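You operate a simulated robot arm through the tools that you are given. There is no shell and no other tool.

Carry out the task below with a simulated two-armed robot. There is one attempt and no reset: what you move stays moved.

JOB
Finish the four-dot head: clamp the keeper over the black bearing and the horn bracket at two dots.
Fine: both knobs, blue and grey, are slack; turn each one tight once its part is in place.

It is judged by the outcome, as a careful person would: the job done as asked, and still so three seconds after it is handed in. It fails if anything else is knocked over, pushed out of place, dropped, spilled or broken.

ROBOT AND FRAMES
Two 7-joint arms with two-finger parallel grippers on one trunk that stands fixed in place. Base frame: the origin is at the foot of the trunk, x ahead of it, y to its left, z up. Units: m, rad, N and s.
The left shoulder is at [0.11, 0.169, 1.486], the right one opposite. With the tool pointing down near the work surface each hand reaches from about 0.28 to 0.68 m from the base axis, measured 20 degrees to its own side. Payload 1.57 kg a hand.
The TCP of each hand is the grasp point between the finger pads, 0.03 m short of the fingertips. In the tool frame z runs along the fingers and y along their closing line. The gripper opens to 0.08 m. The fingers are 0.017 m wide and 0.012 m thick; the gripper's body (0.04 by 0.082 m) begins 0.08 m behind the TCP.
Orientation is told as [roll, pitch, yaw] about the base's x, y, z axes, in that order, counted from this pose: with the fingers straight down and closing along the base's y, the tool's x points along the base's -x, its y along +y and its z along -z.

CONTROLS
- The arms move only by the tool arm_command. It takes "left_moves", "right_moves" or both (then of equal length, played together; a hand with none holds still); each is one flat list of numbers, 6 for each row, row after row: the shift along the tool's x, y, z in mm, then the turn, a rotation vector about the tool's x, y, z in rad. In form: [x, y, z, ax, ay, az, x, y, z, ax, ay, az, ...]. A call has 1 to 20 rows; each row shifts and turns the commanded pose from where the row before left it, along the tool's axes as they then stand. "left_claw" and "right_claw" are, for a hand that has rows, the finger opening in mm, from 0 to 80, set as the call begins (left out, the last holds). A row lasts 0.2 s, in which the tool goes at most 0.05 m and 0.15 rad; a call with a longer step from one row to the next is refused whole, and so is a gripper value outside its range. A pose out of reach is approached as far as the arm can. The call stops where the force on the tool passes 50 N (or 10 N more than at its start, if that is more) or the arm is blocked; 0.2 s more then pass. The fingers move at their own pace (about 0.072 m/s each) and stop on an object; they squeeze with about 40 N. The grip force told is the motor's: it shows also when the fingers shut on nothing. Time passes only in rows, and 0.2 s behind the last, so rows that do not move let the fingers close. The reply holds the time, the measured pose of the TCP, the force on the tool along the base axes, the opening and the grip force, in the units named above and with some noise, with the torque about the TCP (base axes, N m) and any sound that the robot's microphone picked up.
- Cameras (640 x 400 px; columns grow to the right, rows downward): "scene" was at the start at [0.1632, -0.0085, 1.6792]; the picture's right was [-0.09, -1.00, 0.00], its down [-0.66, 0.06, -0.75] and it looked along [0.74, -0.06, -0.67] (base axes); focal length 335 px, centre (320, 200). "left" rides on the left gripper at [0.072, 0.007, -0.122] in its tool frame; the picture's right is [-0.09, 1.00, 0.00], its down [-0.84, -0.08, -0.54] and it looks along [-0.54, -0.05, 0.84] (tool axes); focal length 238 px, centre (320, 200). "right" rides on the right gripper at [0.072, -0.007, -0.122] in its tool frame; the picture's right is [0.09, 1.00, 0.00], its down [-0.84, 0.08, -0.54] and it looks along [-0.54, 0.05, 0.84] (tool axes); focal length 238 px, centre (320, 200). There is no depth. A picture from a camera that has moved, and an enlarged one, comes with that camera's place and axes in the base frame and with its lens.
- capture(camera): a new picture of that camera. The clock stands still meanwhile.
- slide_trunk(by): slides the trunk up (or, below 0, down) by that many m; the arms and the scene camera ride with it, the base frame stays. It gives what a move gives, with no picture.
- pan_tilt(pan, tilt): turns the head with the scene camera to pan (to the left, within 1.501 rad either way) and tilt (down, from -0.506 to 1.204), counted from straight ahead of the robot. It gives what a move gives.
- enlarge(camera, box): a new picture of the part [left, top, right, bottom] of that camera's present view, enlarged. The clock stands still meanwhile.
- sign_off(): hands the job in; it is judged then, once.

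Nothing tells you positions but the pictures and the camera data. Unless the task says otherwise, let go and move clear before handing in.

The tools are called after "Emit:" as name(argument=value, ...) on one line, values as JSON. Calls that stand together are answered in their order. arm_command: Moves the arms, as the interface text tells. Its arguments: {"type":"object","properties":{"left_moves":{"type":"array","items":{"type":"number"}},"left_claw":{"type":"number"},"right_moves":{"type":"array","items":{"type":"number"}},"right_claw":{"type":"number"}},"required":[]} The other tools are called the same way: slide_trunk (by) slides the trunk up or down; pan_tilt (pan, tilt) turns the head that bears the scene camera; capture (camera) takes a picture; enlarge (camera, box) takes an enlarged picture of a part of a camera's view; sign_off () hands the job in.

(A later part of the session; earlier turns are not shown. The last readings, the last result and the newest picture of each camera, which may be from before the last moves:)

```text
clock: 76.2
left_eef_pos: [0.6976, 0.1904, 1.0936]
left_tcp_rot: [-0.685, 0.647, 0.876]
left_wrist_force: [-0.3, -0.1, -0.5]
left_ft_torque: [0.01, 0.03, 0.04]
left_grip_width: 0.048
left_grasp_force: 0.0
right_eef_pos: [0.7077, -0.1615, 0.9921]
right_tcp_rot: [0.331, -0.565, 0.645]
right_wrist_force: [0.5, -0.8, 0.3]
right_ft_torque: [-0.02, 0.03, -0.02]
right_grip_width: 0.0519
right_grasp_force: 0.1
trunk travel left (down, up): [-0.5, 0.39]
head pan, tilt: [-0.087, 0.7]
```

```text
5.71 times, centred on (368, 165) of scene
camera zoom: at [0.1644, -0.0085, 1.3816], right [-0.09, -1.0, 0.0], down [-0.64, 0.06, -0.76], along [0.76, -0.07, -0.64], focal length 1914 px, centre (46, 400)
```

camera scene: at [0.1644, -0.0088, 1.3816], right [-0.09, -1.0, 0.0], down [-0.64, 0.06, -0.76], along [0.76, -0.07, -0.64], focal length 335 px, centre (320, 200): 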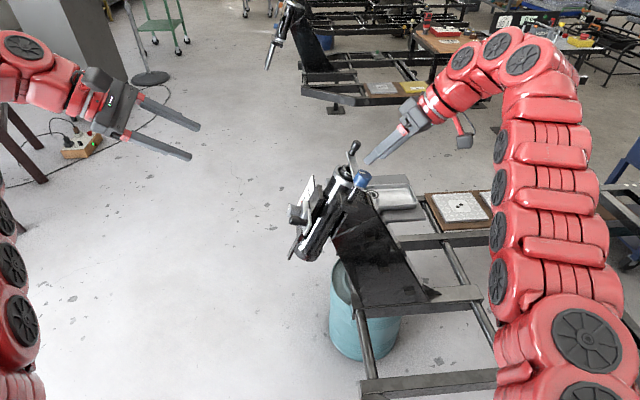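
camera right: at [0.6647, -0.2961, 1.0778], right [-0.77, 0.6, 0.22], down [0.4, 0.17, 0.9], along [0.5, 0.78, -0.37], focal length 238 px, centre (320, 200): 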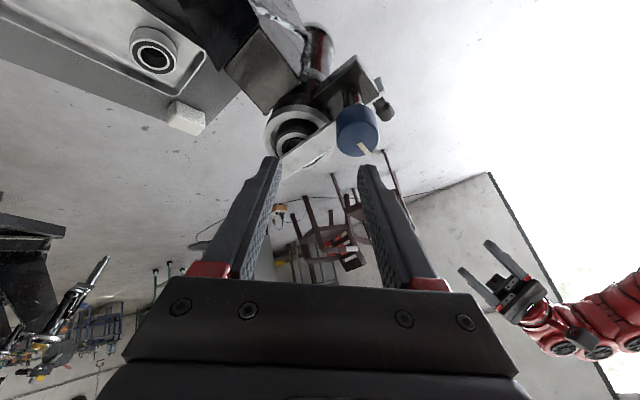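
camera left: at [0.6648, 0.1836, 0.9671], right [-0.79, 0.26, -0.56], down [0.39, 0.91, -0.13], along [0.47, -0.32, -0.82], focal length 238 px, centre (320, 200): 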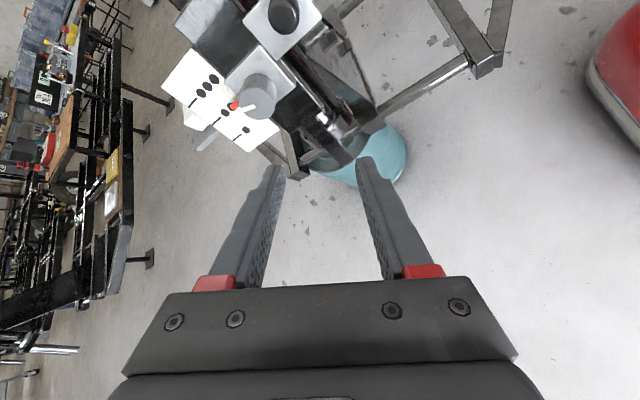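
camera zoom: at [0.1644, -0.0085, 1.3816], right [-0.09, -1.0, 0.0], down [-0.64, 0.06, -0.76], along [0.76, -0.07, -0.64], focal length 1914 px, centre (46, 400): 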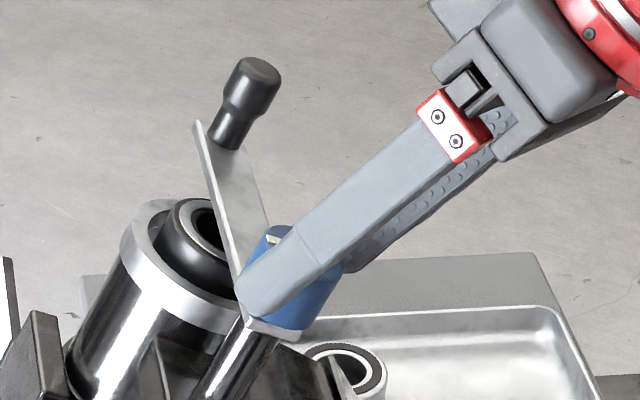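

The knob is centred between the fingers. Closing on it.

Emit:
arm_command(right_moves=[0, 0.5, 1, 0, 0, 0, 0, 0, 0, 0, 0, 0, 0, 0, 0, 0, 0, 0], right_claw=0)

Emit:
enlarge(camera="right", box=[220, 100, 420, 240])

Emit:
enlarge(camera="scene", box=[320, 130, 416, 200])

```text
clock: 77.0
left_eef_pos: [0.6971, 0.1908, 1.0937]
left_tcp_rot: [-0.685, 0.647, 0.877]
left_wrist_force: [-0.3, 0.0, -0.1]
left_ft_torque: [0.0, -0.01, -0.01]
left_grip_width: 0.0481
left_grasp_force: 0.1
right_eef_pos: [0.708, -0.1606, 0.9923]
right_tcp_rot: [0.332, -0.565, 0.643]
right_wrist_force: [1.9, -0.9, 5.0]
right_ft_torque: [-0.08, 0.41, 0.13]
right_grip_width: 0.0315
right_grasp_force: 40.4
trunk travel left (down, up): [-0.5, 0.39]
head pan, tilt: [-0.087, 0.7]
```

```text
2.86 times, centred on (320, 170) of right
camera zoom: at [0.6381, -0.2713, 1.0485], right [-0.77, 0.6, 0.22], down [0.4, 0.17, 0.9], along [0.51, 0.78, -0.37], focal length 681 px, centre (320, 286)
```

zoom: 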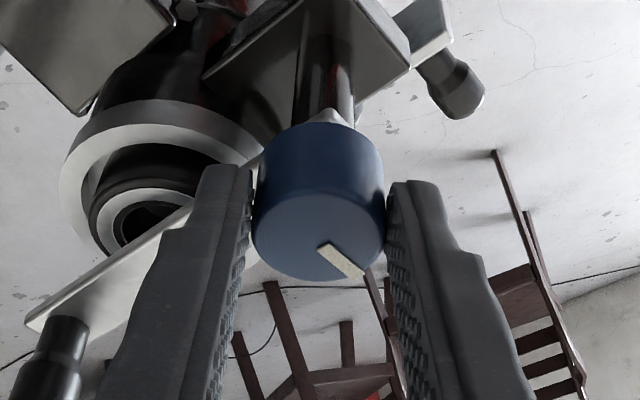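

```text
5.71 times, centred on (368, 165) of scene
camera zoom: at [0.1637, -0.0086, 1.3817], right [-0.09, -1.0, 0.0], down [-0.64, 0.06, -0.77], along [0.76, -0.07, -0.64], focal length 1914 px, centre (46, 400)
```

zoom: 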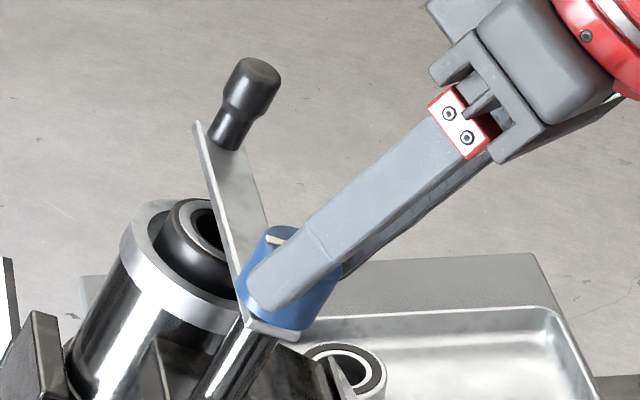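

Gripped (31.5 mm). I'll start turning the blue knob clockwise in small steps, watching that the keeper stays over the bearing.

Emit:
arm_command(right_moves=[-0.07, 1.1, 0.02, 0.0414, 0, 0.1337, -0.07, 1.1, 0.02, 0.0414, 0, 0.1337, -0.07, 1.1, 0.02, 0.0414, 0, 0.1337])

Emit:
enlarge(camera="right", box=[220, 100, 420, 240])

Emit:
enlarge(camera="scene", box=[320, 130, 416, 200])

```text
clock: 77.8
left_eef_pos: [0.6953, 0.1916, 1.0938]
left_tcp_rot: [-0.686, 0.645, 0.877]
left_wrist_force: [-0.9, -0.2, -0.4]
left_ft_torque: [0.02, 0.02, 0.0]
left_grip_width: 0.0479
left_grasp_force: 0.0
right_eef_pos: [0.7047, -0.158, 0.9931]
right_tcp_rot: [0.409, -0.417, 0.219]
right_wrist_force: [-3.7, -0.6, 9.6]
right_ft_torque: [-0.21, 0.19, 0.13]
right_grip_width: 0.0316
right_grasp_force: 40.3
trunk travel left (down, up): [-0.5, 0.39]
head pan, tilt: [-0.087, 0.7]
```

```text
2.86 times, centred on (320, 170) of right
camera zoom: at [0.6096, -0.2356, 1.0635], right [-0.44, 0.84, 0.32], down [0.57, -0.02, 0.82], along [0.7, 0.54, -0.47], focal length 681 px, centre (320, 286)
```

zoom: 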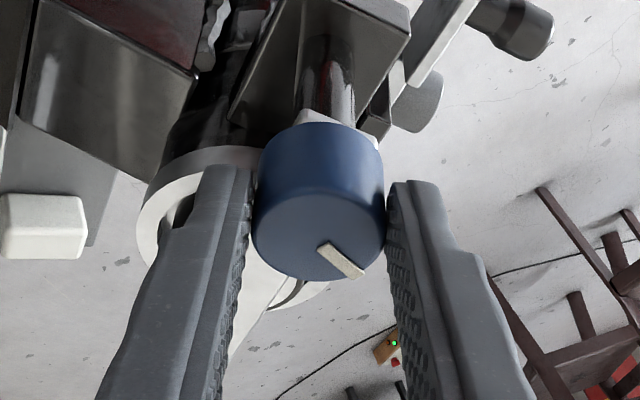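

```text
5.71 times, centred on (368, 165) of scene
camera zoom: at [0.1623, -0.0086, 1.3819], right [-0.09, -1.0, 0.0], down [-0.64, 0.06, -0.77], along [0.76, -0.07, -0.64], focal length 1914 px, centre (46, 400)
```

zoom: 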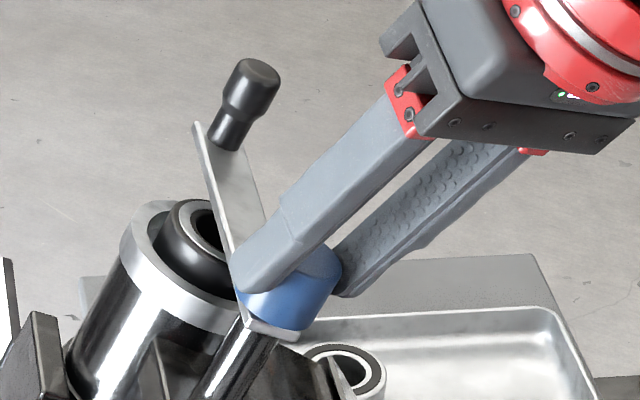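

The knob turns with the hand and the keeper hasn't moved. Continuing.

Emit:
arm_command(right_moves=[-0.07, 1.1, 0.02, 0.0414, 0, 0.1337, -0.07, 1.1, 0.02, 0.0414, 0, 0.1337, -0.07, 1.1, 0.02, 0.0414, 0, 0.1337, -0.07, 1.1, 0.02, 0.0414, 0, 0.1337])

Emit:
enlarge(camera="right", box=[220, 100, 420, 240])

Emit:
enlarge(camera="scene", box=[320, 130, 416, 200])

```text
clock: 78.8
left_eef_pos: [0.6969, 0.1921, 1.0946]
left_tcp_rot: [-0.69, 0.648, 0.875]
left_wrist_force: [-0.3, -0.4, 0.3]
left_ft_torque: [-0.01, -0.03, -0.06]
left_grip_width: 0.0478
left_grasp_force: 0.0
right_eef_pos: [0.7044, -0.1528, 0.9961]
right_tcp_rot: [0.399, -0.205, -0.295]
right_wrist_force: [3.8, 8.2, 16.4]
right_ft_torque: [-0.02, -0.04, 0.1]
right_grip_width: 0.0314
right_grasp_force: 39.8
trunk travel left (down, up): [-0.5, 0.39]
head pan, tilt: [-0.087, 0.7]
```

```text
2.86 times, centred on (320, 170) of right
camera zoom: at [0.6006, -0.1775, 1.0879], right [0.11, 0.93, 0.36], down [0.64, -0.34, 0.69], along [0.76, 0.16, -0.63], focal length 681 px, centre (320, 286)
```

zoom: 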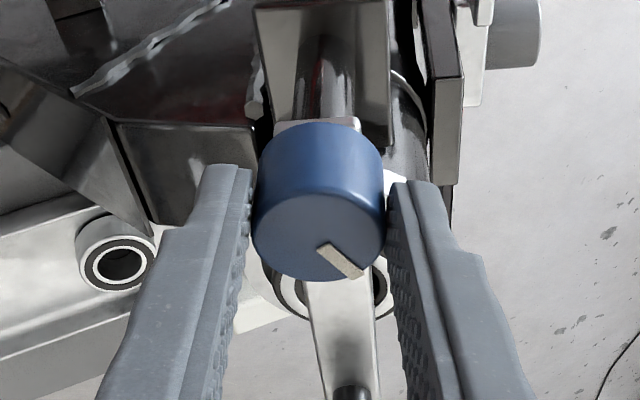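

```text
5.71 times, centred on (368, 165) of scene
camera zoom: at [0.1628, -0.0065, 1.3819], right [-0.09, -1.0, 0.0], down [-0.64, 0.05, -0.77], along [0.76, -0.07, -0.64], focal length 1914 px, centre (46, 400)
```

zoom: 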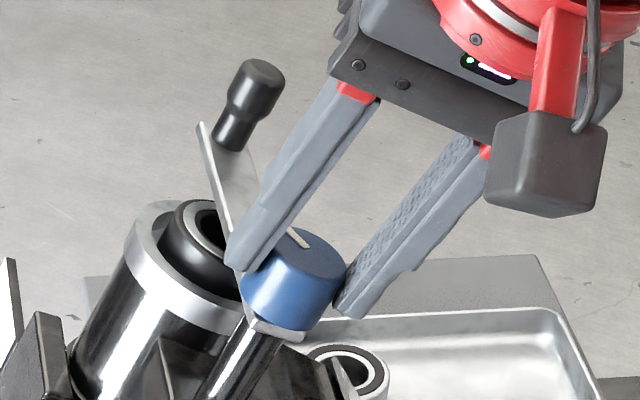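

About 18 N of side load has built up because my assumed centre is slightly off. I'll relax it, then continue with a corrected centre.

Emit:
arm_command(right_moves=[-0.13, 2.2, -1.8, 0, 0, 0, 0, 0, 0, 0, 0, 0])

Emit:
arm_command(right_moves=[-0.1, 1.45, 0.03, 0.0414, 0, 0.1337, -0.1, 1.45, 0.03, 0.0414, 0, 0.1337, -0.1, 1.45, 0.03, 0.0414, 0, 0.1337])

Emit:
enlarge(camera="right", box=[220, 100, 420, 240])

Emit:
enlarge(camera="scene", box=[320, 130, 416, 200])

```text
clock: 79.4
left_eef_pos: [0.6971, 0.1918, 1.0934]
left_tcp_rot: [-0.685, 0.648, 0.877]
left_wrist_force: [0.5, -0.2, 0.2]
left_ft_torque: [-0.02, 0.0, -0.06]
left_grip_width: 0.0482
left_grasp_force: 0.1
right_eef_pos: [0.7042, -0.1529, 0.9952]
right_tcp_rot: [0.398, -0.198, -0.294]
right_wrist_force: [-3.1, 6.2, -5.5]
right_ft_torque: [0.11, -0.73, -0.28]
right_grip_width: 0.0314
right_grasp_force: 40.3
trunk travel left (down, up): [-0.5, 0.39]
head pan, tilt: [-0.087, 0.7]
```

```text
clock: 80.2
left_eef_pos: [0.6978, 0.1915, 1.0931]
left_tcp_rot: [-0.686, 0.647, 0.875]
left_wrist_force: [0.2, -0.8, 0.7]
left_ft_torque: [0.03, 0.02, -0.03]
left_grip_width: 0.048
left_grasp_force: 0.0
right_eef_pos: [0.7068, -0.1494, 0.9968]
right_tcp_rot: [0.324, -0.053, -0.674]
right_wrist_force: [-10.1, 5.9, -11.8]
right_ft_torque: [0.31, 0.6, 0.19]
right_grip_width: 0.0317
right_grasp_force: 39.9
trunk travel left (down, up): [-0.5, 0.39]
head pan, tilt: [-0.087, 0.7]
```

```text
2.86 times, centred on (320, 170) of right
camera zoom: at [0.6176, -0.1362, 1.106], right [0.5, 0.81, 0.31], down [0.57, -0.58, 0.58], along [0.65, -0.12, -0.75], focal length 681 px, centre (320, 286)
```

zoom: 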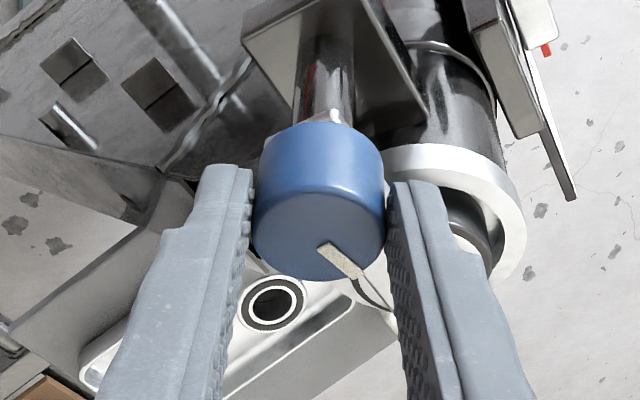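

```text
5.71 times, centred on (368, 165) of scene
camera zoom: at [0.1643, -0.0081, 1.3815], right [-0.09, -1.0, 0.0], down [-0.64, 0.06, -0.76], along [0.76, -0.07, -0.64], focal length 1914 px, centre (46, 400)
```

zoom: 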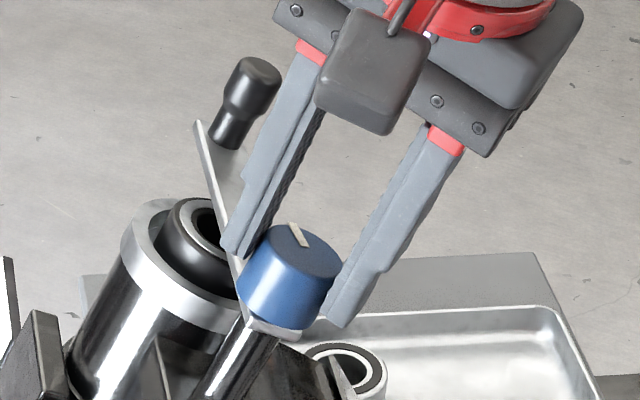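

Emit:
arm_command(right_moves=[2.0, -1.0, 1.4, 0, 0, 0, 0, 0, 0, 0, 0, 0])

Emit:
arm_command(right_moves=[-0.1, 1.2, 0.03, 0.0414, 0, 0.1337, -0.1, 1.2, 0.03, 0.0414, 0, 0.1337, -0.1, 1.2, 0.03, 0.0414, 0, 0.1337])

Emit:
enlarge(camera="right", box=[220, 100, 420, 240])

Emit:
enlarge(camera="scene", box=[320, 130, 416, 200])

```text
clock: 80.8
left_eef_pos: [0.6979, 0.1914, 1.0932]
left_tcp_rot: [-0.684, 0.649, 0.877]
left_wrist_force: [-0.1, -0.6, -0.5]
left_ft_torque: [0.01, -0.01, -0.04]
left_grip_width: 0.0477
left_grasp_force: 0.0
right_eef_pos: [0.7061, -0.1487, 0.9963]
right_tcp_rot: [0.328, -0.06, -0.675]
right_wrist_force: [1.2, 0.9, -0.2]
right_ft_torque: [-0.11, 0.32, 0.14]
right_grip_width: 0.0315
right_grasp_force: 40.7
trunk travel left (down, up): [-0.5, 0.39]
head pan, tilt: [-0.087, 0.7]
```

```text
clock: 81.6
left_eef_pos: [0.6981, 0.1907, 1.0938]
left_tcp_rot: [-0.685, 0.646, 0.875]
left_wrist_force: [0.1, 0.0, 0.2]
left_ft_torque: [0.01, -0.04, -0.01]
left_grip_width: 0.0484
left_grasp_force: 0.0
right_eef_pos: [0.7097, -0.1463, 0.9983]
right_tcp_rot: [0.205, 0.045, -1.062]
right_wrist_force: [14.6, -1.8, 14.5]
right_ft_torque: [0.06, -0.05, 0.15]
right_grip_width: 0.0314
right_grasp_force: 40.7
trunk travel left (down, up): [-0.5, 0.39]
head pan, tilt: [-0.087, 0.7]
```

```text
2.86 times, centred on (320, 170) of right
camera zoom: at [0.6499, -0.1043, 1.119], right [0.81, 0.55, 0.21], down [0.39, -0.77, 0.51], along [0.44, -0.33, -0.84], focal length 681 px, centre (320, 286)
```

zoom: 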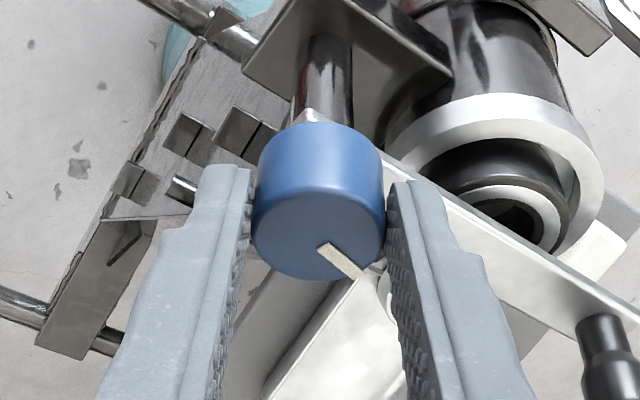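

```text
5.71 times, centred on (368, 165) of scene
camera zoom: at [0.1649, -0.0083, 1.3818], right [-0.09, -1.0, 0.0], down [-0.64, 0.06, -0.76], along [0.76, -0.07, -0.64], focal length 1914 px, centre (46, 400)
```

zoom: 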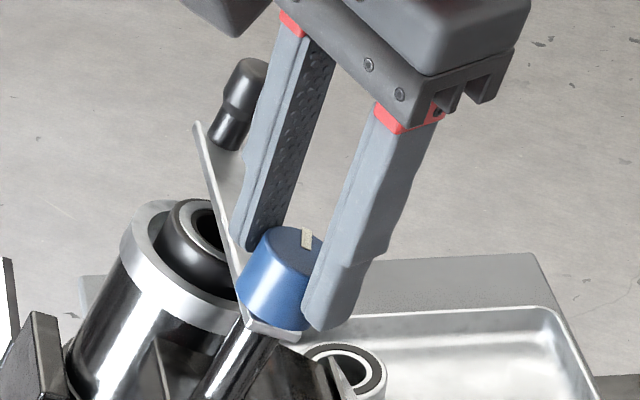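

Emit:
arm_command(right_moves=[-1.6, 1.8, -1.7, 0, 0, 0, 0, 0, 0, 0, 0, 0])

Emit:
arm_command(right_moves=[-0.3, 1.5, -0.3, 0.0414, 0, 0.1337, -0.3, 1.5, -0.3, 0.0414, 0, 0.1337])

Emit:
enlarge(camera="right", box=[220, 100, 420, 240])

Emit:
enlarge(camera="scene", box=[320, 130, 416, 200])

```text
clock: 82.2
left_eef_pos: [0.696, 0.1911, 1.0931]
left_tcp_rot: [-0.687, 0.647, 0.878]
left_wrist_force: [-0.5, 0.6, -0.1]
left_ft_torque: [0.01, -0.03, 0.02]
left_grip_width: 0.048
left_grasp_force: 0.0
right_eef_pos: [0.7088, -0.1471, 0.9976]
right_tcp_rot: [0.198, 0.049, -1.059]
right_wrist_force: [-1.1, 0.8, -2.9]
right_ft_torque: [-0.43, -0.58, -0.26]
right_grip_width: 0.0319
right_grasp_force: 40.1
trunk travel left (down, up): [-0.5, 0.39]
head pan, tilt: [-0.087, 0.7]
```

```text
clock: 82.8
left_eef_pos: [0.6973, 0.1918, 1.0937]
left_tcp_rot: [-0.687, 0.647, 0.875]
left_wrist_force: [-0.5, -0.1, 0.0]
left_ft_torque: [0.01, 0.03, -0.02]
left_grip_width: 0.0478
left_grasp_force: 0.0
right_eef_pos: [0.7124, -0.1447, 0.9884]
right_tcp_rot: [0.108, 0.087, -1.324]
right_wrist_force: [4.0, -0.8, 31.9]
right_ft_torque: [-0.29, 0.67, 0.34]
right_grip_width: 0.0307
right_grasp_force: 39.6
right hand out of reach, approached as far as the arm can: row 1, 2
trunk travel left (down, up): [-0.5, 0.39]
head pan, tilt: [-0.087, 0.7]
```

```text
2.86 times, centred on (320, 170) of right
camera zoom: at [0.6786, -0.0908, 1.1143], right [0.94, 0.32, 0.12], down [0.23, -0.85, 0.47], along [0.25, -0.42, -0.87], focal length 681 px, centre (320, 286)
```

zoom: 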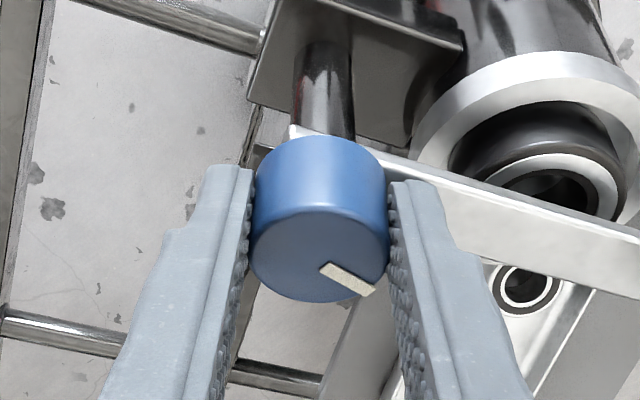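

```text
5.71 times, centred on (368, 165) of scene
camera zoom: at [0.1626, -0.0079, 1.3824], right [-0.09, -1.0, 0.0], down [-0.64, 0.06, -0.77], along [0.76, -0.07, -0.64], focal length 1914 px, centre (46, 400)
```

zoom: 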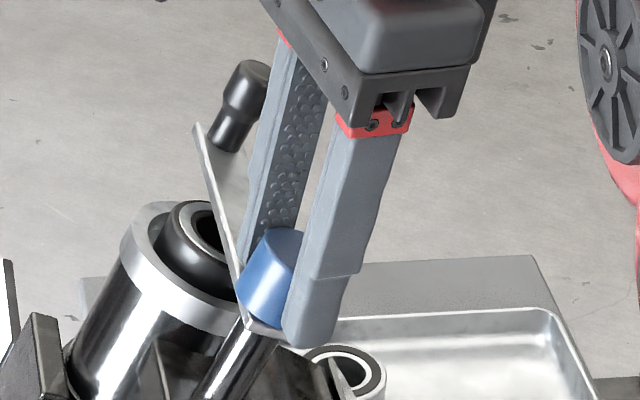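

The hand hit its reach limit and dropped, pressing down at about 32 N. I'll release now to unload, then swing back.

Emit:
arm_command(right_moves=[0, 0, 0, 0, 0, 0, 0, 0, -2, 0, 0, 0], right_claw=52)

Emit:
enlarge(camera="right", box=[220, 100, 420, 240])

Emit:
enlarge(camera="scene", box=[320, 130, 416, 200])

```text
clock: 83.4
left_eef_pos: [0.6946, 0.1887, 1.0948]
left_tcp_rot: [-0.688, 0.643, 0.873]
left_wrist_force: [0.3, 0.1, -0.8]
left_ft_torque: [0.03, 0.02, 0.02]
left_grip_width: 0.048
left_grasp_force: 0.0
right_eef_pos: [0.7098, -0.1469, 0.9865]
right_tcp_rot: [0.104, 0.087, -1.328]
right_wrist_force: [-7.1, -7.2, 18.5]
right_ft_torque: [0.14, -0.2, -0.09]
right_grip_width: 0.0455
right_grasp_force: 0.1
trunk travel left (down, up): [-0.5, 0.39]
head pan, tilt: [-0.087, 0.7]
```

```text
2.86 times, centred on (320, 170) of right
camera zoom: at [0.6766, -0.0933, 1.113], right [0.94, 0.32, 0.11], down [0.23, -0.85, 0.47], along [0.25, -0.42, -0.87], focal length 681 px, centre (320, 286)
```

zoom: 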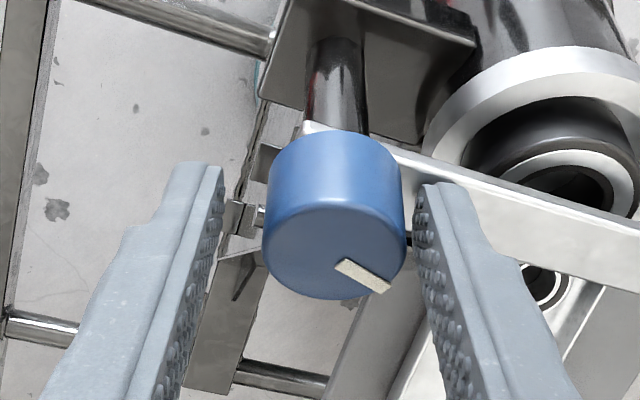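

```text
5.71 times, centred on (368, 165) of scene
camera zoom: at [0.16, -0.0095, 1.382], right [-0.09, -1.0, 0.0], down [-0.64, 0.06, -0.77], along [0.76, -0.07, -0.64], focal length 1914 px, centre (46, 400)
```

zoom: 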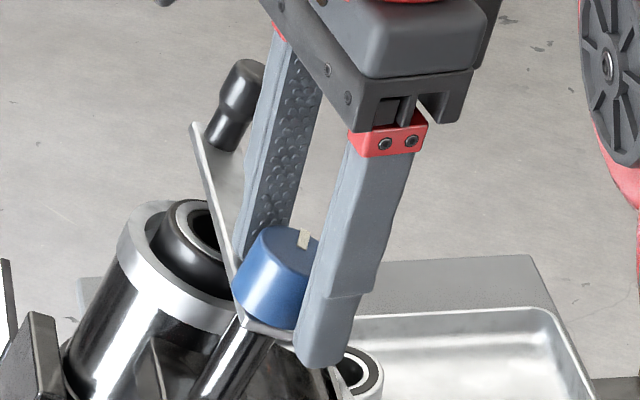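

One finger is resting on the bar. I'll raise the hand straight up off it.

Emit:
arm_command(right_moves=[0, 0, -4, 0, 0, 0, 0, 0, -4, 0, 0, 0, 0, 0, -4, 0, 0, 0])

Emit:
enlarge(camera="right", box=[220, 100, 420, 240])

Emit:
enlarge(camera="scene", box=[320, 130, 416, 200])

```text
clock: 84.2
left_eef_pos: [0.694, 0.1903, 1.0953]
left_tcp_rot: [-0.687, 0.644, 0.876]
left_wrist_force: [-0.7, 0.1, 0.4]
left_ft_torque: [-0.02, 0.01, 0.03]
left_grip_width: 0.0481
left_grasp_force: 0.1
right_eef_pos: [0.7113, -0.1472, 0.9863]
right_tcp_rot: [0.107, 0.089, -1.326]
right_wrist_force: [-6.9, -10.4, 17.7]
right_ft_torque: [-0.02, -0.24, -0.14]
right_grip_width: 0.045
right_grasp_force: 0.1
right hand out of reach, approached as far as the arm can: row 1, 2, 3
trunk travel left (down, up): [-0.5, 0.39]
head pan, tilt: [-0.087, 0.7]
```

```text
2.86 times, centred on (320, 170) of right
camera zoom: at [0.6772, -0.0932, 1.113], right [0.94, 0.32, 0.11], down [0.23, -0.85, 0.47], along [0.25, -0.42, -0.87], focal length 681 px, centre (320, 286)
```

zoom: 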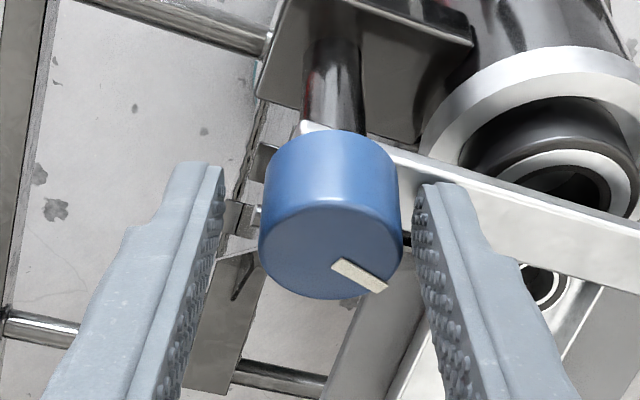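

```text
5.71 times, centred on (368, 165) of scene
camera zoom: at [0.1607, -0.0098, 1.382], right [-0.09, -1.0, 0.0], down [-0.64, 0.06, -0.77], along [0.76, -0.07, -0.64], focal length 1914 px, centre (46, 400)
```

zoom: 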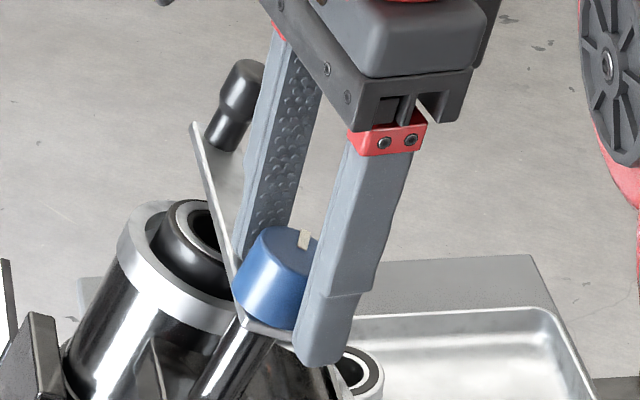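

The arm can't lift further in this pose, but the trunk can. I'll raise the trunk 15 mm.

Emit:
slide_trunk(by=0.015)

Emit:
enlarge(camera="right", box=[220, 100, 420, 240])

Emit:
enlarge(camera="scene", box=[320, 130, 416, 200])

```text
clock: 84.8
left_eef_pos: [0.6979, 0.1899, 1.1084]
left_tcp_rot: [-0.683, 0.648, 0.874]
left_wrist_force: [0.6, 0.6, -1.1]
left_ft_torque: [0.02, 0.03, 0.02]
left_grip_width: 0.0481
left_grasp_force: 0.0
right_eef_pos: [0.7141, -0.1471, 1.0001]
right_tcp_rot: [0.104, 0.09, -1.324]
right_wrist_force: [-0.2, -0.7, 0.1]
right_ft_torque: [0.02, -0.01, 0.0]
right_grip_width: 0.0518
right_grasp_force: 0.0
trunk travel left (down, up): [-0.515, 0.375]
head pan, tilt: [-0.087, 0.7]
```

```text
2.86 times, centred on (320, 170) of right
camera zoom: at [0.6795, -0.0932, 1.1259], right [0.94, 0.32, 0.11], down [0.23, -0.85, 0.47], along [0.24, -0.42, -0.88], focal length 681 px, centre (320, 286)
```

zoom: 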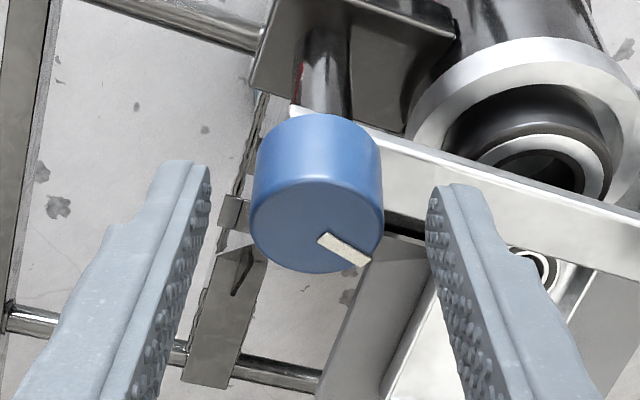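

```text
5.71 times, centred on (368, 165) of scene
camera zoom: at [0.1639, -0.0091, 1.3966], right [-0.09, -1.0, 0.0], down [-0.64, 0.06, -0.76], along [0.76, -0.07, -0.64], focal length 1914 px, centre (46, 400)
```

zoom: 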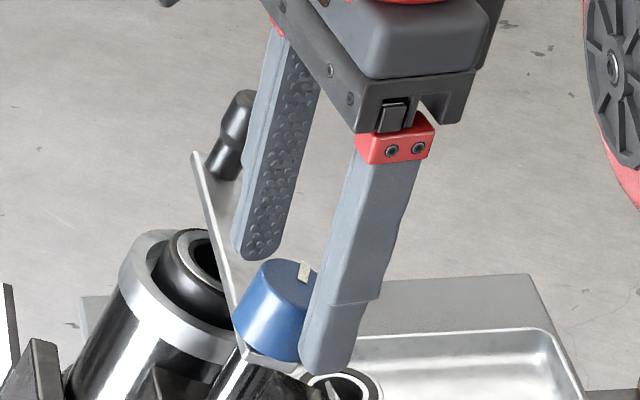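

The hand is clear and the keeper is still in place; the knob has turned about 120°. I'll swing the open fingers back around the knob for another stroke.

Emit:
arm_command(right_moves=[-0.09, -1.41, 0.03, -0.0414, 0, -0.1337, -0.09, -1.41, 0.03, -0.0414, 0, -0.1337, -0.09, -1.41, 0.03, -0.0414, 0, -0.1337, -0.09, -1.41, 0.03, -0.0414, 0, -0.1337, -0.09, -1.41, 0.03, -0.0414, 0, -0.1337, -0.09, -1.41, 0.03, -0.0414, 0, -0.1337, -0.09, -1.41, 0.03, -0.0414, 0, -0.1337])

Emit:
enlarge(camera="right", box=[220, 100, 420, 240])

Emit:
enlarge(camera="scene", box=[320, 130, 416, 200])

```text
clock: 86.4
left_eef_pos: [0.6971, 0.1918, 1.1081]
left_tcp_rot: [-0.682, 0.647, 0.878]
left_wrist_force: [-0.5, -0.9, -0.5]
left_ft_torque: [0.0, 0.01, -0.04]
left_grip_width: 0.0478
left_grasp_force: 0.0
right_eef_pos: [0.7058, -0.1516, 0.9974]
right_tcp_rot: [0.385, -0.153, -0.419]
right_wrist_force: [0.7, -0.6, 0.0]
right_ft_torque: [-0.01, 0.0, -0.01]
right_grip_width: 0.052
right_grasp_force: 0.2
trunk travel left (down, up): [-0.515, 0.375]
head pan, tilt: [-0.087, 0.7]
```

```text
2.86 times, centred on (320, 170) of right
camera zoom: at [0.6051, -0.1637, 1.0954], right [0.24, 0.9, 0.35], down [0.63, -0.42, 0.65], along [0.74, 0.07, -0.67], focal length 681 px, centre (320, 286)
```

zoom: 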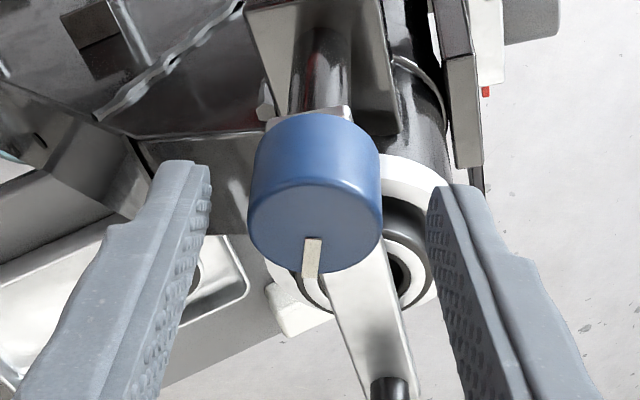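

```text
5.71 times, centred on (368, 165) of scene
camera zoom: at [0.1643, -0.0088, 1.3966], right [-0.09, -1.0, 0.0], down [-0.64, 0.06, -0.76], along [0.76, -0.07, -0.64], focal length 1914 px, centre (46, 400)
```

zoom: 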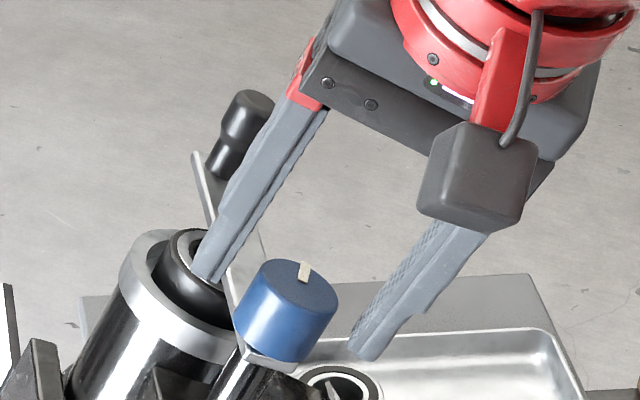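

Emit:
arm_command(right_moves=[-0.09, -1.41, 0.03, -0.0414, 0, -0.1337, -0.09, -1.41, 0.03, -0.0414, 0, -0.1337, -0.09, -1.41, 0.03, -0.0414, 0, -0.1337, -0.09, -1.41, 0.03, -0.0414, 0, -0.1337, -0.09, -1.41, 0.03, -0.0414, 0, -0.1337, -0.09, -1.41, 0.03, -0.0414, 0, -0.1337, -0.09, -1.41, 0.03, -0.0414, 0, -0.1337])

Emit:
enlarge(camera="right", box=[220, 100, 420, 240])

Emit:
enlarge(camera="scene", box=[320, 130, 416, 200])

```text
clock: 88.0
left_eef_pos: [0.6978, 0.1914, 1.1085]
left_tcp_rot: [-0.686, 0.646, 0.876]
left_wrist_force: [-1.4, 0.2, -0.4]
left_ft_torque: [0.04, 0.0, -0.03]
left_grip_width: 0.0479
left_grasp_force: 0.1
right_eef_pos: [0.7072, -0.1601, 0.9929]
right_tcp_rot: [0.367, -0.524, 0.499]
right_wrist_force: [0.1, 0.2, -0.7]
right_ft_torque: [-0.03, -0.02, -0.02]
right_grip_width: 0.0519
right_grasp_force: 0.1
trunk travel left (down, up): [-0.515, 0.375]
head pan, tilt: [-0.087, 0.7]
```

```text
2.86 times, centred on (320, 170) of right
camera zoom: at [0.6284, -0.2609, 1.054], right [-0.67, 0.69, 0.26], down [0.46, 0.11, 0.88], along [0.58, 0.71, -0.39], focal length 681 px, centre (320, 286)
```

zoom: 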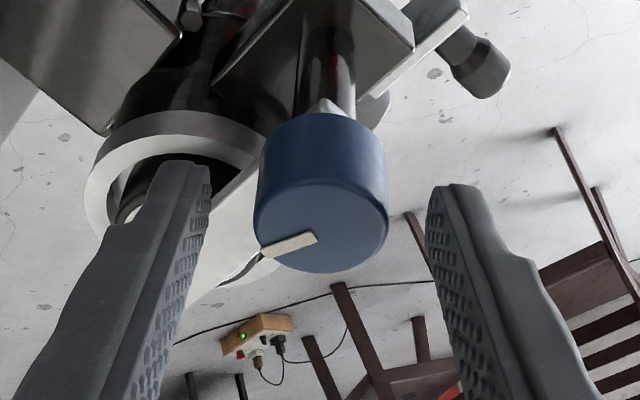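

```text
5.71 times, centred on (368, 165) of scene
camera zoom: at [0.1644, -0.0087, 1.3966], right [-0.09, -1.0, 0.0], down [-0.64, 0.06, -0.76], along [0.76, -0.07, -0.64], focal length 1914 px, centre (46, 400)
```

zoom: 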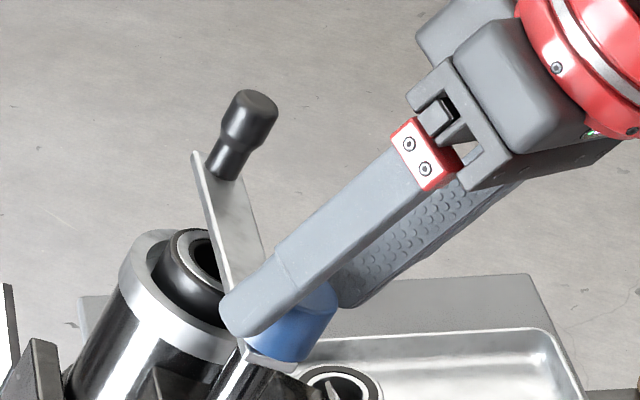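

Back at the start angle with the knob centred. Gripping for the second stroke.

Emit:
arm_command(right_moves=[0, 0, 0, 0, 0, 0, 0, 0, 0, 0, 0, 0, 0, 0, 0, 0, 0, 0], right_claw=0)

Emit:
arm_command(right_moves=[-0.09, 1.33, 0.03, 0.0414, 0, 0.1337, -0.09, 1.33, 0.03, 0.0414, 0, 0.1337, -0.09, 1.33, 0.03, 0.0414, 0, 0.1337])

Emit:
enlarge(camera="right", box=[220, 100, 420, 240])

Emit:
enlarge(camera="scene", box=[320, 130, 416, 200])

```text
clock: 88.8
left_eef_pos: [0.6966, 0.191, 1.1088]
left_tcp_rot: [-0.688, 0.649, 0.877]
left_wrist_force: [-0.4, 0.4, -0.6]
left_ft_torque: [0.0, 0.01, 0.02]
left_grip_width: 0.0482
left_grasp_force: 0.1
right_eef_pos: [0.7073, -0.1599, 0.9941]
right_tcp_rot: [0.365, -0.523, 0.497]
right_wrist_force: [-1.2, 0.5, 0.2]
right_ft_torque: [0.22, -0.11, -0.01]
right_grip_width: 0.0311
right_grasp_force: 39.9
trunk travel left (down, up): [-0.515, 0.375]
head pan, tilt: [-0.087, 0.7]
```

```text
clock: 89.6
left_eef_pos: [0.6958, 0.1906, 1.1074]
left_tcp_rot: [-0.686, 0.647, 0.875]
left_wrist_force: [-0.8, -0.7, 0.2]
left_ft_torque: [0.01, 0.02, 0.0]
left_grip_width: 0.0481
left_grasp_force: 0.1
right_eef_pos: [0.7051, -0.1576, 0.9958]
right_tcp_rot: [0.418, -0.364, 0.083]
right_wrist_force: [0.6, -0.1, -1.9]
right_ft_torque: [-0.1, -0.14, 0.51]
right_grip_width: 0.0314
right_grasp_force: 40.7
trunk travel left (down, up): [-0.515, 0.375]
head pan, tilt: [-0.087, 0.7]
```

```text
2.86 times, centred on (320, 170) of right
camera zoom: at [0.6055, -0.222, 1.0711], right [-0.31, 0.89, 0.35], down [0.6, -0.1, 0.79], along [0.74, 0.45, -0.51], focal length 681 px, centre (320, 286)
```

zoom: 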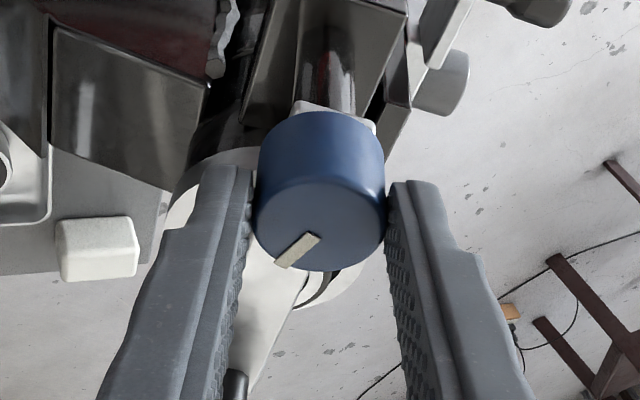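

```text
5.71 times, centred on (368, 165) of scene
camera zoom: at [0.1645, -0.0084, 1.3966], right [-0.09, -1.0, 0.0], down [-0.64, 0.06, -0.76], along [0.76, -0.07, -0.64], focal length 1914 px, centre (46, 400)
```

zoom: 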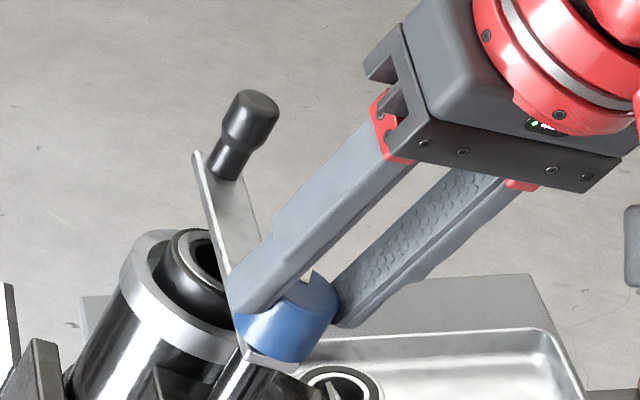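

Torque is already about 0.52 N·m and the knob isn't following the fingers, so it's at its stop. I'll push a little more to confirm.

Emit:
arm_command(right_moves=[-0.09, 1.33, 0.03, 0.0414, 0, 0.1337, -0.09, 1.33, 0.03, 0.0414, 0, 0.1337, -0.09, 1.33, 0.03, 0.0414, 0, 0.1337, -0.09, 1.33, 0.03, 0.0414, 0, 0.1337])

Emit:
enlarge(camera="right", box=[220, 100, 420, 240])

Emit:
enlarge(camera="scene", box=[320, 130, 416, 200])

```text
clock: 90.6
left_eef_pos: [0.6971, 0.1909, 1.109]
left_tcp_rot: [-0.686, 0.648, 0.875]
left_wrist_force: [0.1, 0.3, 0.6]
left_ft_torque: [-0.05, 0.03, 0.03]
left_grip_width: 0.0478
left_grasp_force: 0.2
right_eef_pos: [0.7059, -0.1526, 0.9987]
right_tcp_rot: [0.385, -0.151, -0.424]
right_wrist_force: [0.2, -1.2, 0.8]
right_ft_torque: [-0.55, -0.31, 0.38]
right_grip_width: 0.0315
right_grasp_force: 40.2
trunk travel left (down, up): [-0.515, 0.375]
head pan, tilt: [-0.087, 0.7]
```

```text
2.86 times, centred on (320, 170) of right
camera zoom: at [0.6049, -0.1644, 1.0961], right [0.25, 0.9, 0.35], down [0.63, -0.43, 0.65], along [0.74, 0.06, -0.67], focal length 681 px, centre (320, 286)
```

zoom: 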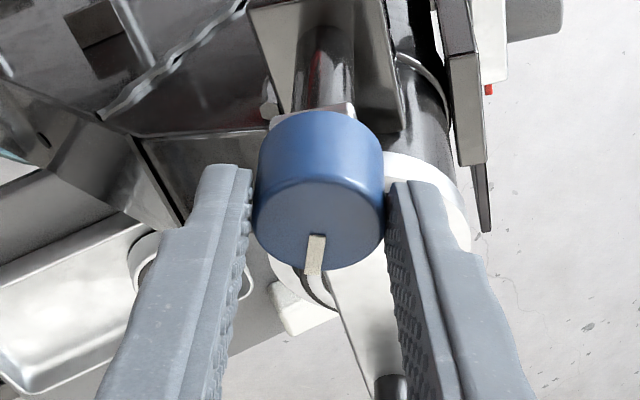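

```text
5.71 times, centred on (368, 165) of scene
camera zoom: at [0.1641, -0.0086, 1.3967], right [-0.09, -1.0, 0.0], down [-0.64, 0.06, -0.76], along [0.76, -0.07, -0.64], focal length 1914 px, centre (46, 400)
```

zoom: 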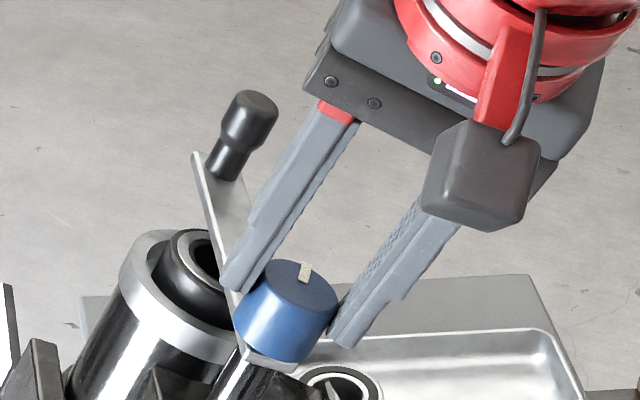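

The knob mark is exactly where it was at this angle before, so the blue knob is tight. I'll release and lift off using the trunk.

Emit:
arm_command(right_moves=[0, 0, 0, 0, 0, 0, 0, 0, 0, 0, 0, 0], right_claw=56)

Emit:
slide_trunk(by=0.04)

Emit:
enlarge(camera="right", box=[220, 60, 460, 240])

Emit:
enlarge(camera="scene", box=[300, 130, 428, 230])

```text
clock: 91.2
left_eef_pos: [0.6971, 0.1909, 1.1088]
left_tcp_rot: [-0.685, 0.647, 0.877]
left_wrist_force: [-0.1, 0.3, 0.2]
left_ft_torque: [0.01, 0.0, 0.02]
left_grip_width: 0.0479
left_grasp_force: 0.0
right_eef_pos: [0.7056, -0.1528, 0.9982]
right_tcp_rot: [0.384, -0.155, -0.424]
right_wrist_force: [-1.0, -0.6, 0.5]
right_ft_torque: [-0.01, 0.0, 0.0]
right_grip_width: 0.0562
right_grasp_force: 0.1
trunk travel left (down, up): [-0.515, 0.375]
head pan, tilt: [-0.087, 0.7]
```

```text
clock: 92.0
left_eef_pos: [0.6972, 0.1907, 1.1492]
left_tcp_rot: [-0.684, 0.648, 0.876]
left_wrist_force: [0.3, -0.4, -0.5]
left_ft_torque: [-0.04, 0.0, -0.01]
left_grip_width: 0.048
left_grasp_force: 0.1
right_eef_pos: [0.7054, -0.1511, 1.0394]
right_tcp_rot: [0.385, -0.153, -0.42]
right_wrist_force: [-0.7, 0.8, -0.8]
right_ft_torque: [0.0, 0.03, 0.01]
right_grip_width: 0.0559
right_grasp_force: 0.0
trunk travel left (down, up): [-0.555, 0.335]
head pan, tilt: [-0.087, 0.7]
```

```text
2.22 times, centred on (340, 150) of right
camera zoom: at [0.6053, -0.1643, 1.1357], right [0.24, 0.9, 0.35], down [0.63, -0.42, 0.65], along [0.74, 0.06, -0.67], focal length 530 px, centre (276, 311)
```

zoom: 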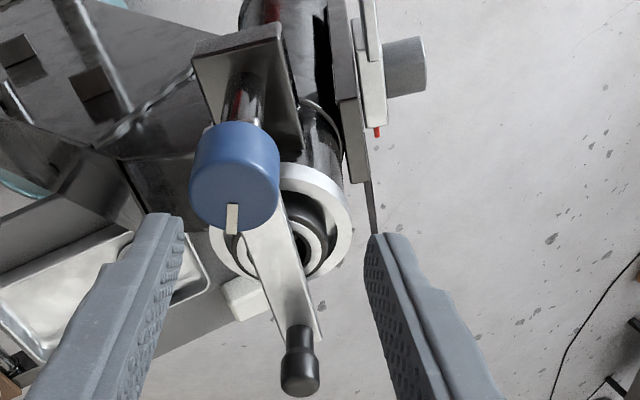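

```text
4.00 times, centred on (364, 180) of scene
camera zoom: at [0.1647, -0.0085, 1.4365], right [-0.09, -1.0, 0.0], down [-0.64, 0.06, -0.76], along [0.76, -0.07, -0.64], focal length 1339 px, centre (144, 280)
```

zoom: 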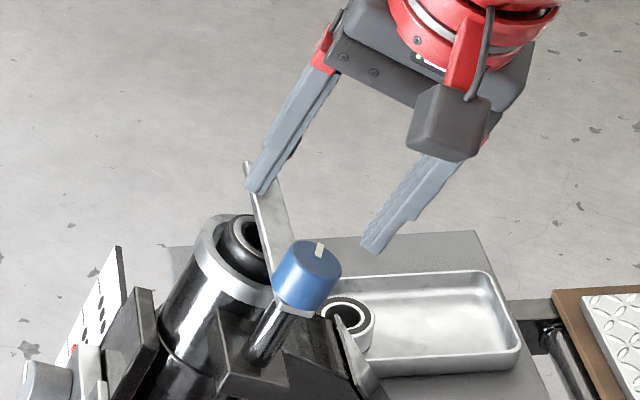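

Both fingers are clear above the knob, and the bar is centred over the bearing to within about 2 mm. I'll withdraw the right hand towards the robot and inspect everything.

Emit:
arm_command(right_moves=[4, -14, -18, 0, 0, 0, 8, -28, -18, 0, 0, 0, 8, -28, -18, 0, 0, 0, 8, -28, -18, 0, 0, 0, 8, -28, -18, 0, 0, 0])

Emit:
capture(camera="scene")

Emit:
enlarge(camera="scene", box=[280, 130, 424, 230])

Emit:
capture(camera="left")

Emit:
capture(camera="right")

```text
clock: 93.2
left_eef_pos: [0.6953, 0.1915, 1.1492]
left_tcp_rot: [-0.685, 0.645, 0.876]
left_wrist_force: [0.2, 0.2, -0.5]
left_ft_torque: [0.03, -0.01, 0.02]
left_grip_width: 0.048
left_grasp_force: 0.0
right_eef_pos: [0.6055, -0.2757, 1.0707]
right_tcp_rot: [0.385, -0.153, -0.421]
right_wrist_force: [0.4, 0.2, 0.0]
right_ft_torque: [0.03, -0.02, 0.01]
right_grip_width: 0.056
right_grasp_force: 0.1
trunk travel left (down, up): [-0.555, 0.335]
head pan, tilt: [-0.087, 0.7]
```

```text
taken
camera scene: at [0.1632, -0.0091, 1.4367], right [-0.09, -1.0, 0.0], down [-0.64, 0.06, -0.77], along [0.76, -0.07, -0.64], focal length 335 px, centre (320, 200)
```

scene: 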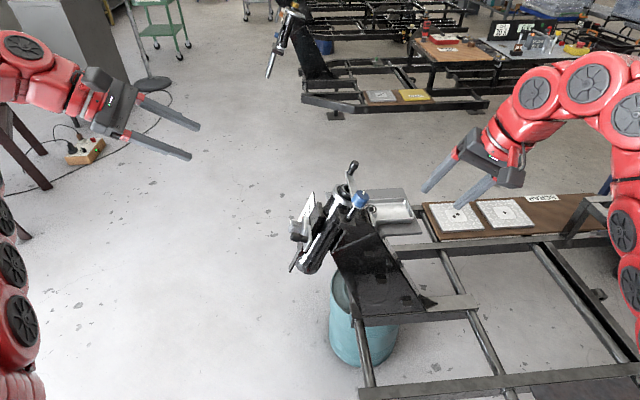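

```text
4.00 times, centred on (352, 180) of scene
camera zoom: at [0.1632, -0.0091, 1.4367], right [-0.09, -1.0, 0.0], down [-0.64, 0.06, -0.77], along [0.76, -0.07, -0.64], focal length 1339 px, centre (192, 280)
```

zoom: 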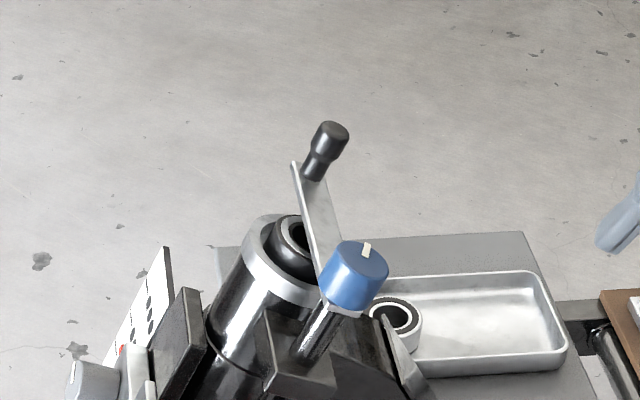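

```text
taken
camera left: at [0.6302, 0.2414, 1.2626], right [-0.79, 0.26, -0.56], down [0.39, 0.91, -0.13], along [0.48, -0.32, -0.82], focal length 238 px, centre (320, 200)
```

left: 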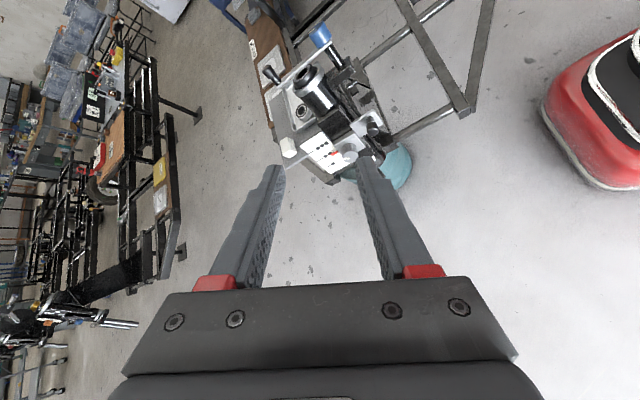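

```text
taken
camera right: at [0.5052, -0.2872, 1.1682], right [0.24, 0.9, 0.35], down [0.63, -0.42, 0.65], along [0.74, 0.06, -0.67], focal length 238 px, centre (320, 200)
```

right: 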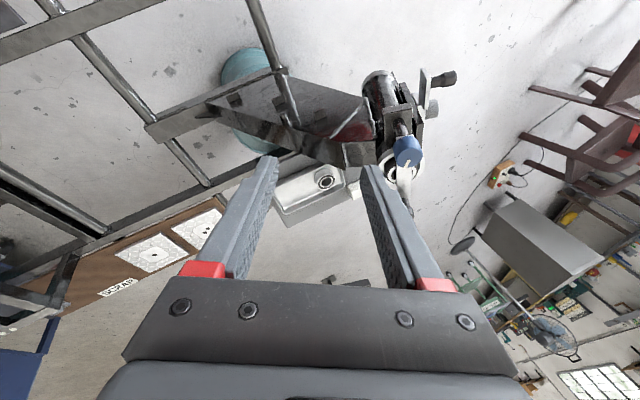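

Emit:
enlarge(camera="left", box=[250, 20, 410, 190])

Emit:
enlarge(camera="left", box=[260, 30, 360, 120])

Emit:
enlarge(camera="left", box=[290, 110, 390, 190])

Emit:
enlarge(camera="right", box=[340, 60, 480, 200])

```text
2.35 times, centred on (330, 105) of left
camera zoom: at [0.6302, 0.2414, 1.2626], right [-0.79, 0.26, -0.56], down [0.39, 0.91, -0.13], along [0.48, -0.32, -0.82], focal length 561 px, centre (296, 424)
```

zoom: 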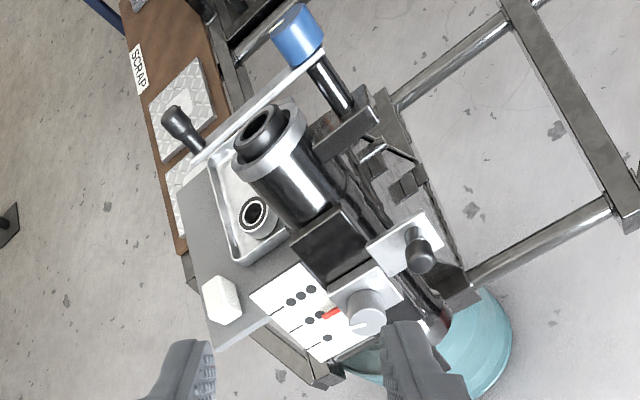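

```text
4.44 times, centred on (310, 75) of left
camera zoom: at [0.6302, 0.2414, 1.2626], right [-0.79, 0.26, -0.56], down [0.39, 0.91, -0.13], along [0.48, -0.32, -0.82], focal length 1059 px, centre (364, 756)
```

zoom: 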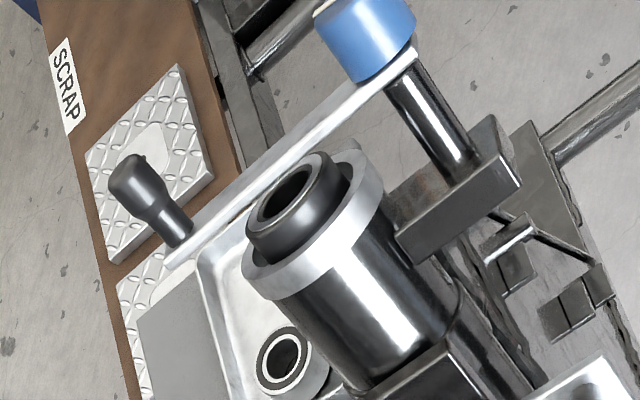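

```text
5.00 times, centred on (340, 150) of left
camera zoom: at [0.6302, 0.2414, 1.2626], right [-0.79, 0.26, -0.56], down [0.39, 0.91, -0.13], along [0.48, -0.32, -0.82], focal length 1192 px, centre (220, 450)
```

zoom: 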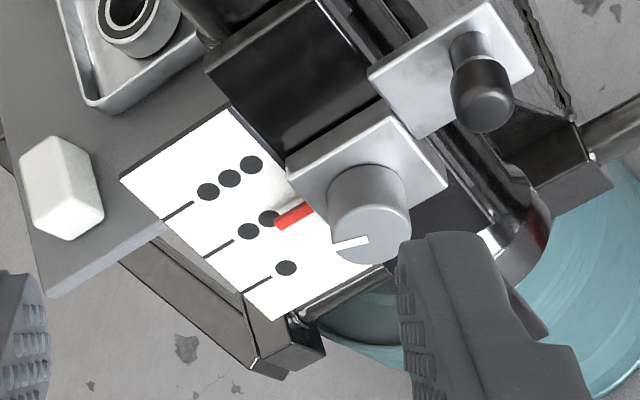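

```text
2.86 times, centred on (410, 130) of right
camera zoom: at [0.5052, -0.2872, 1.1682], right [0.24, 0.9, 0.35], down [0.63, -0.42, 0.65], along [0.74, 0.06, -0.67], focal length 681 px, centre (63, 400)
```

zoom: 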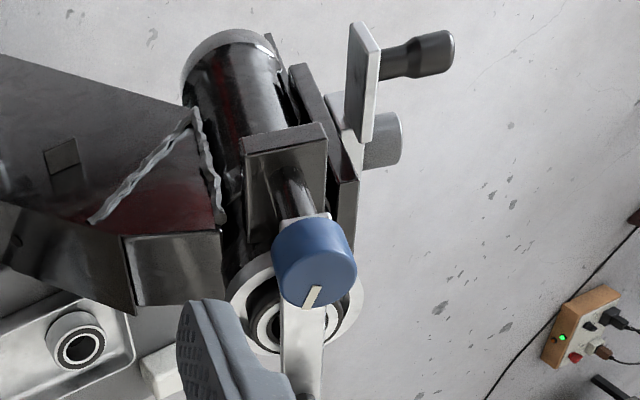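

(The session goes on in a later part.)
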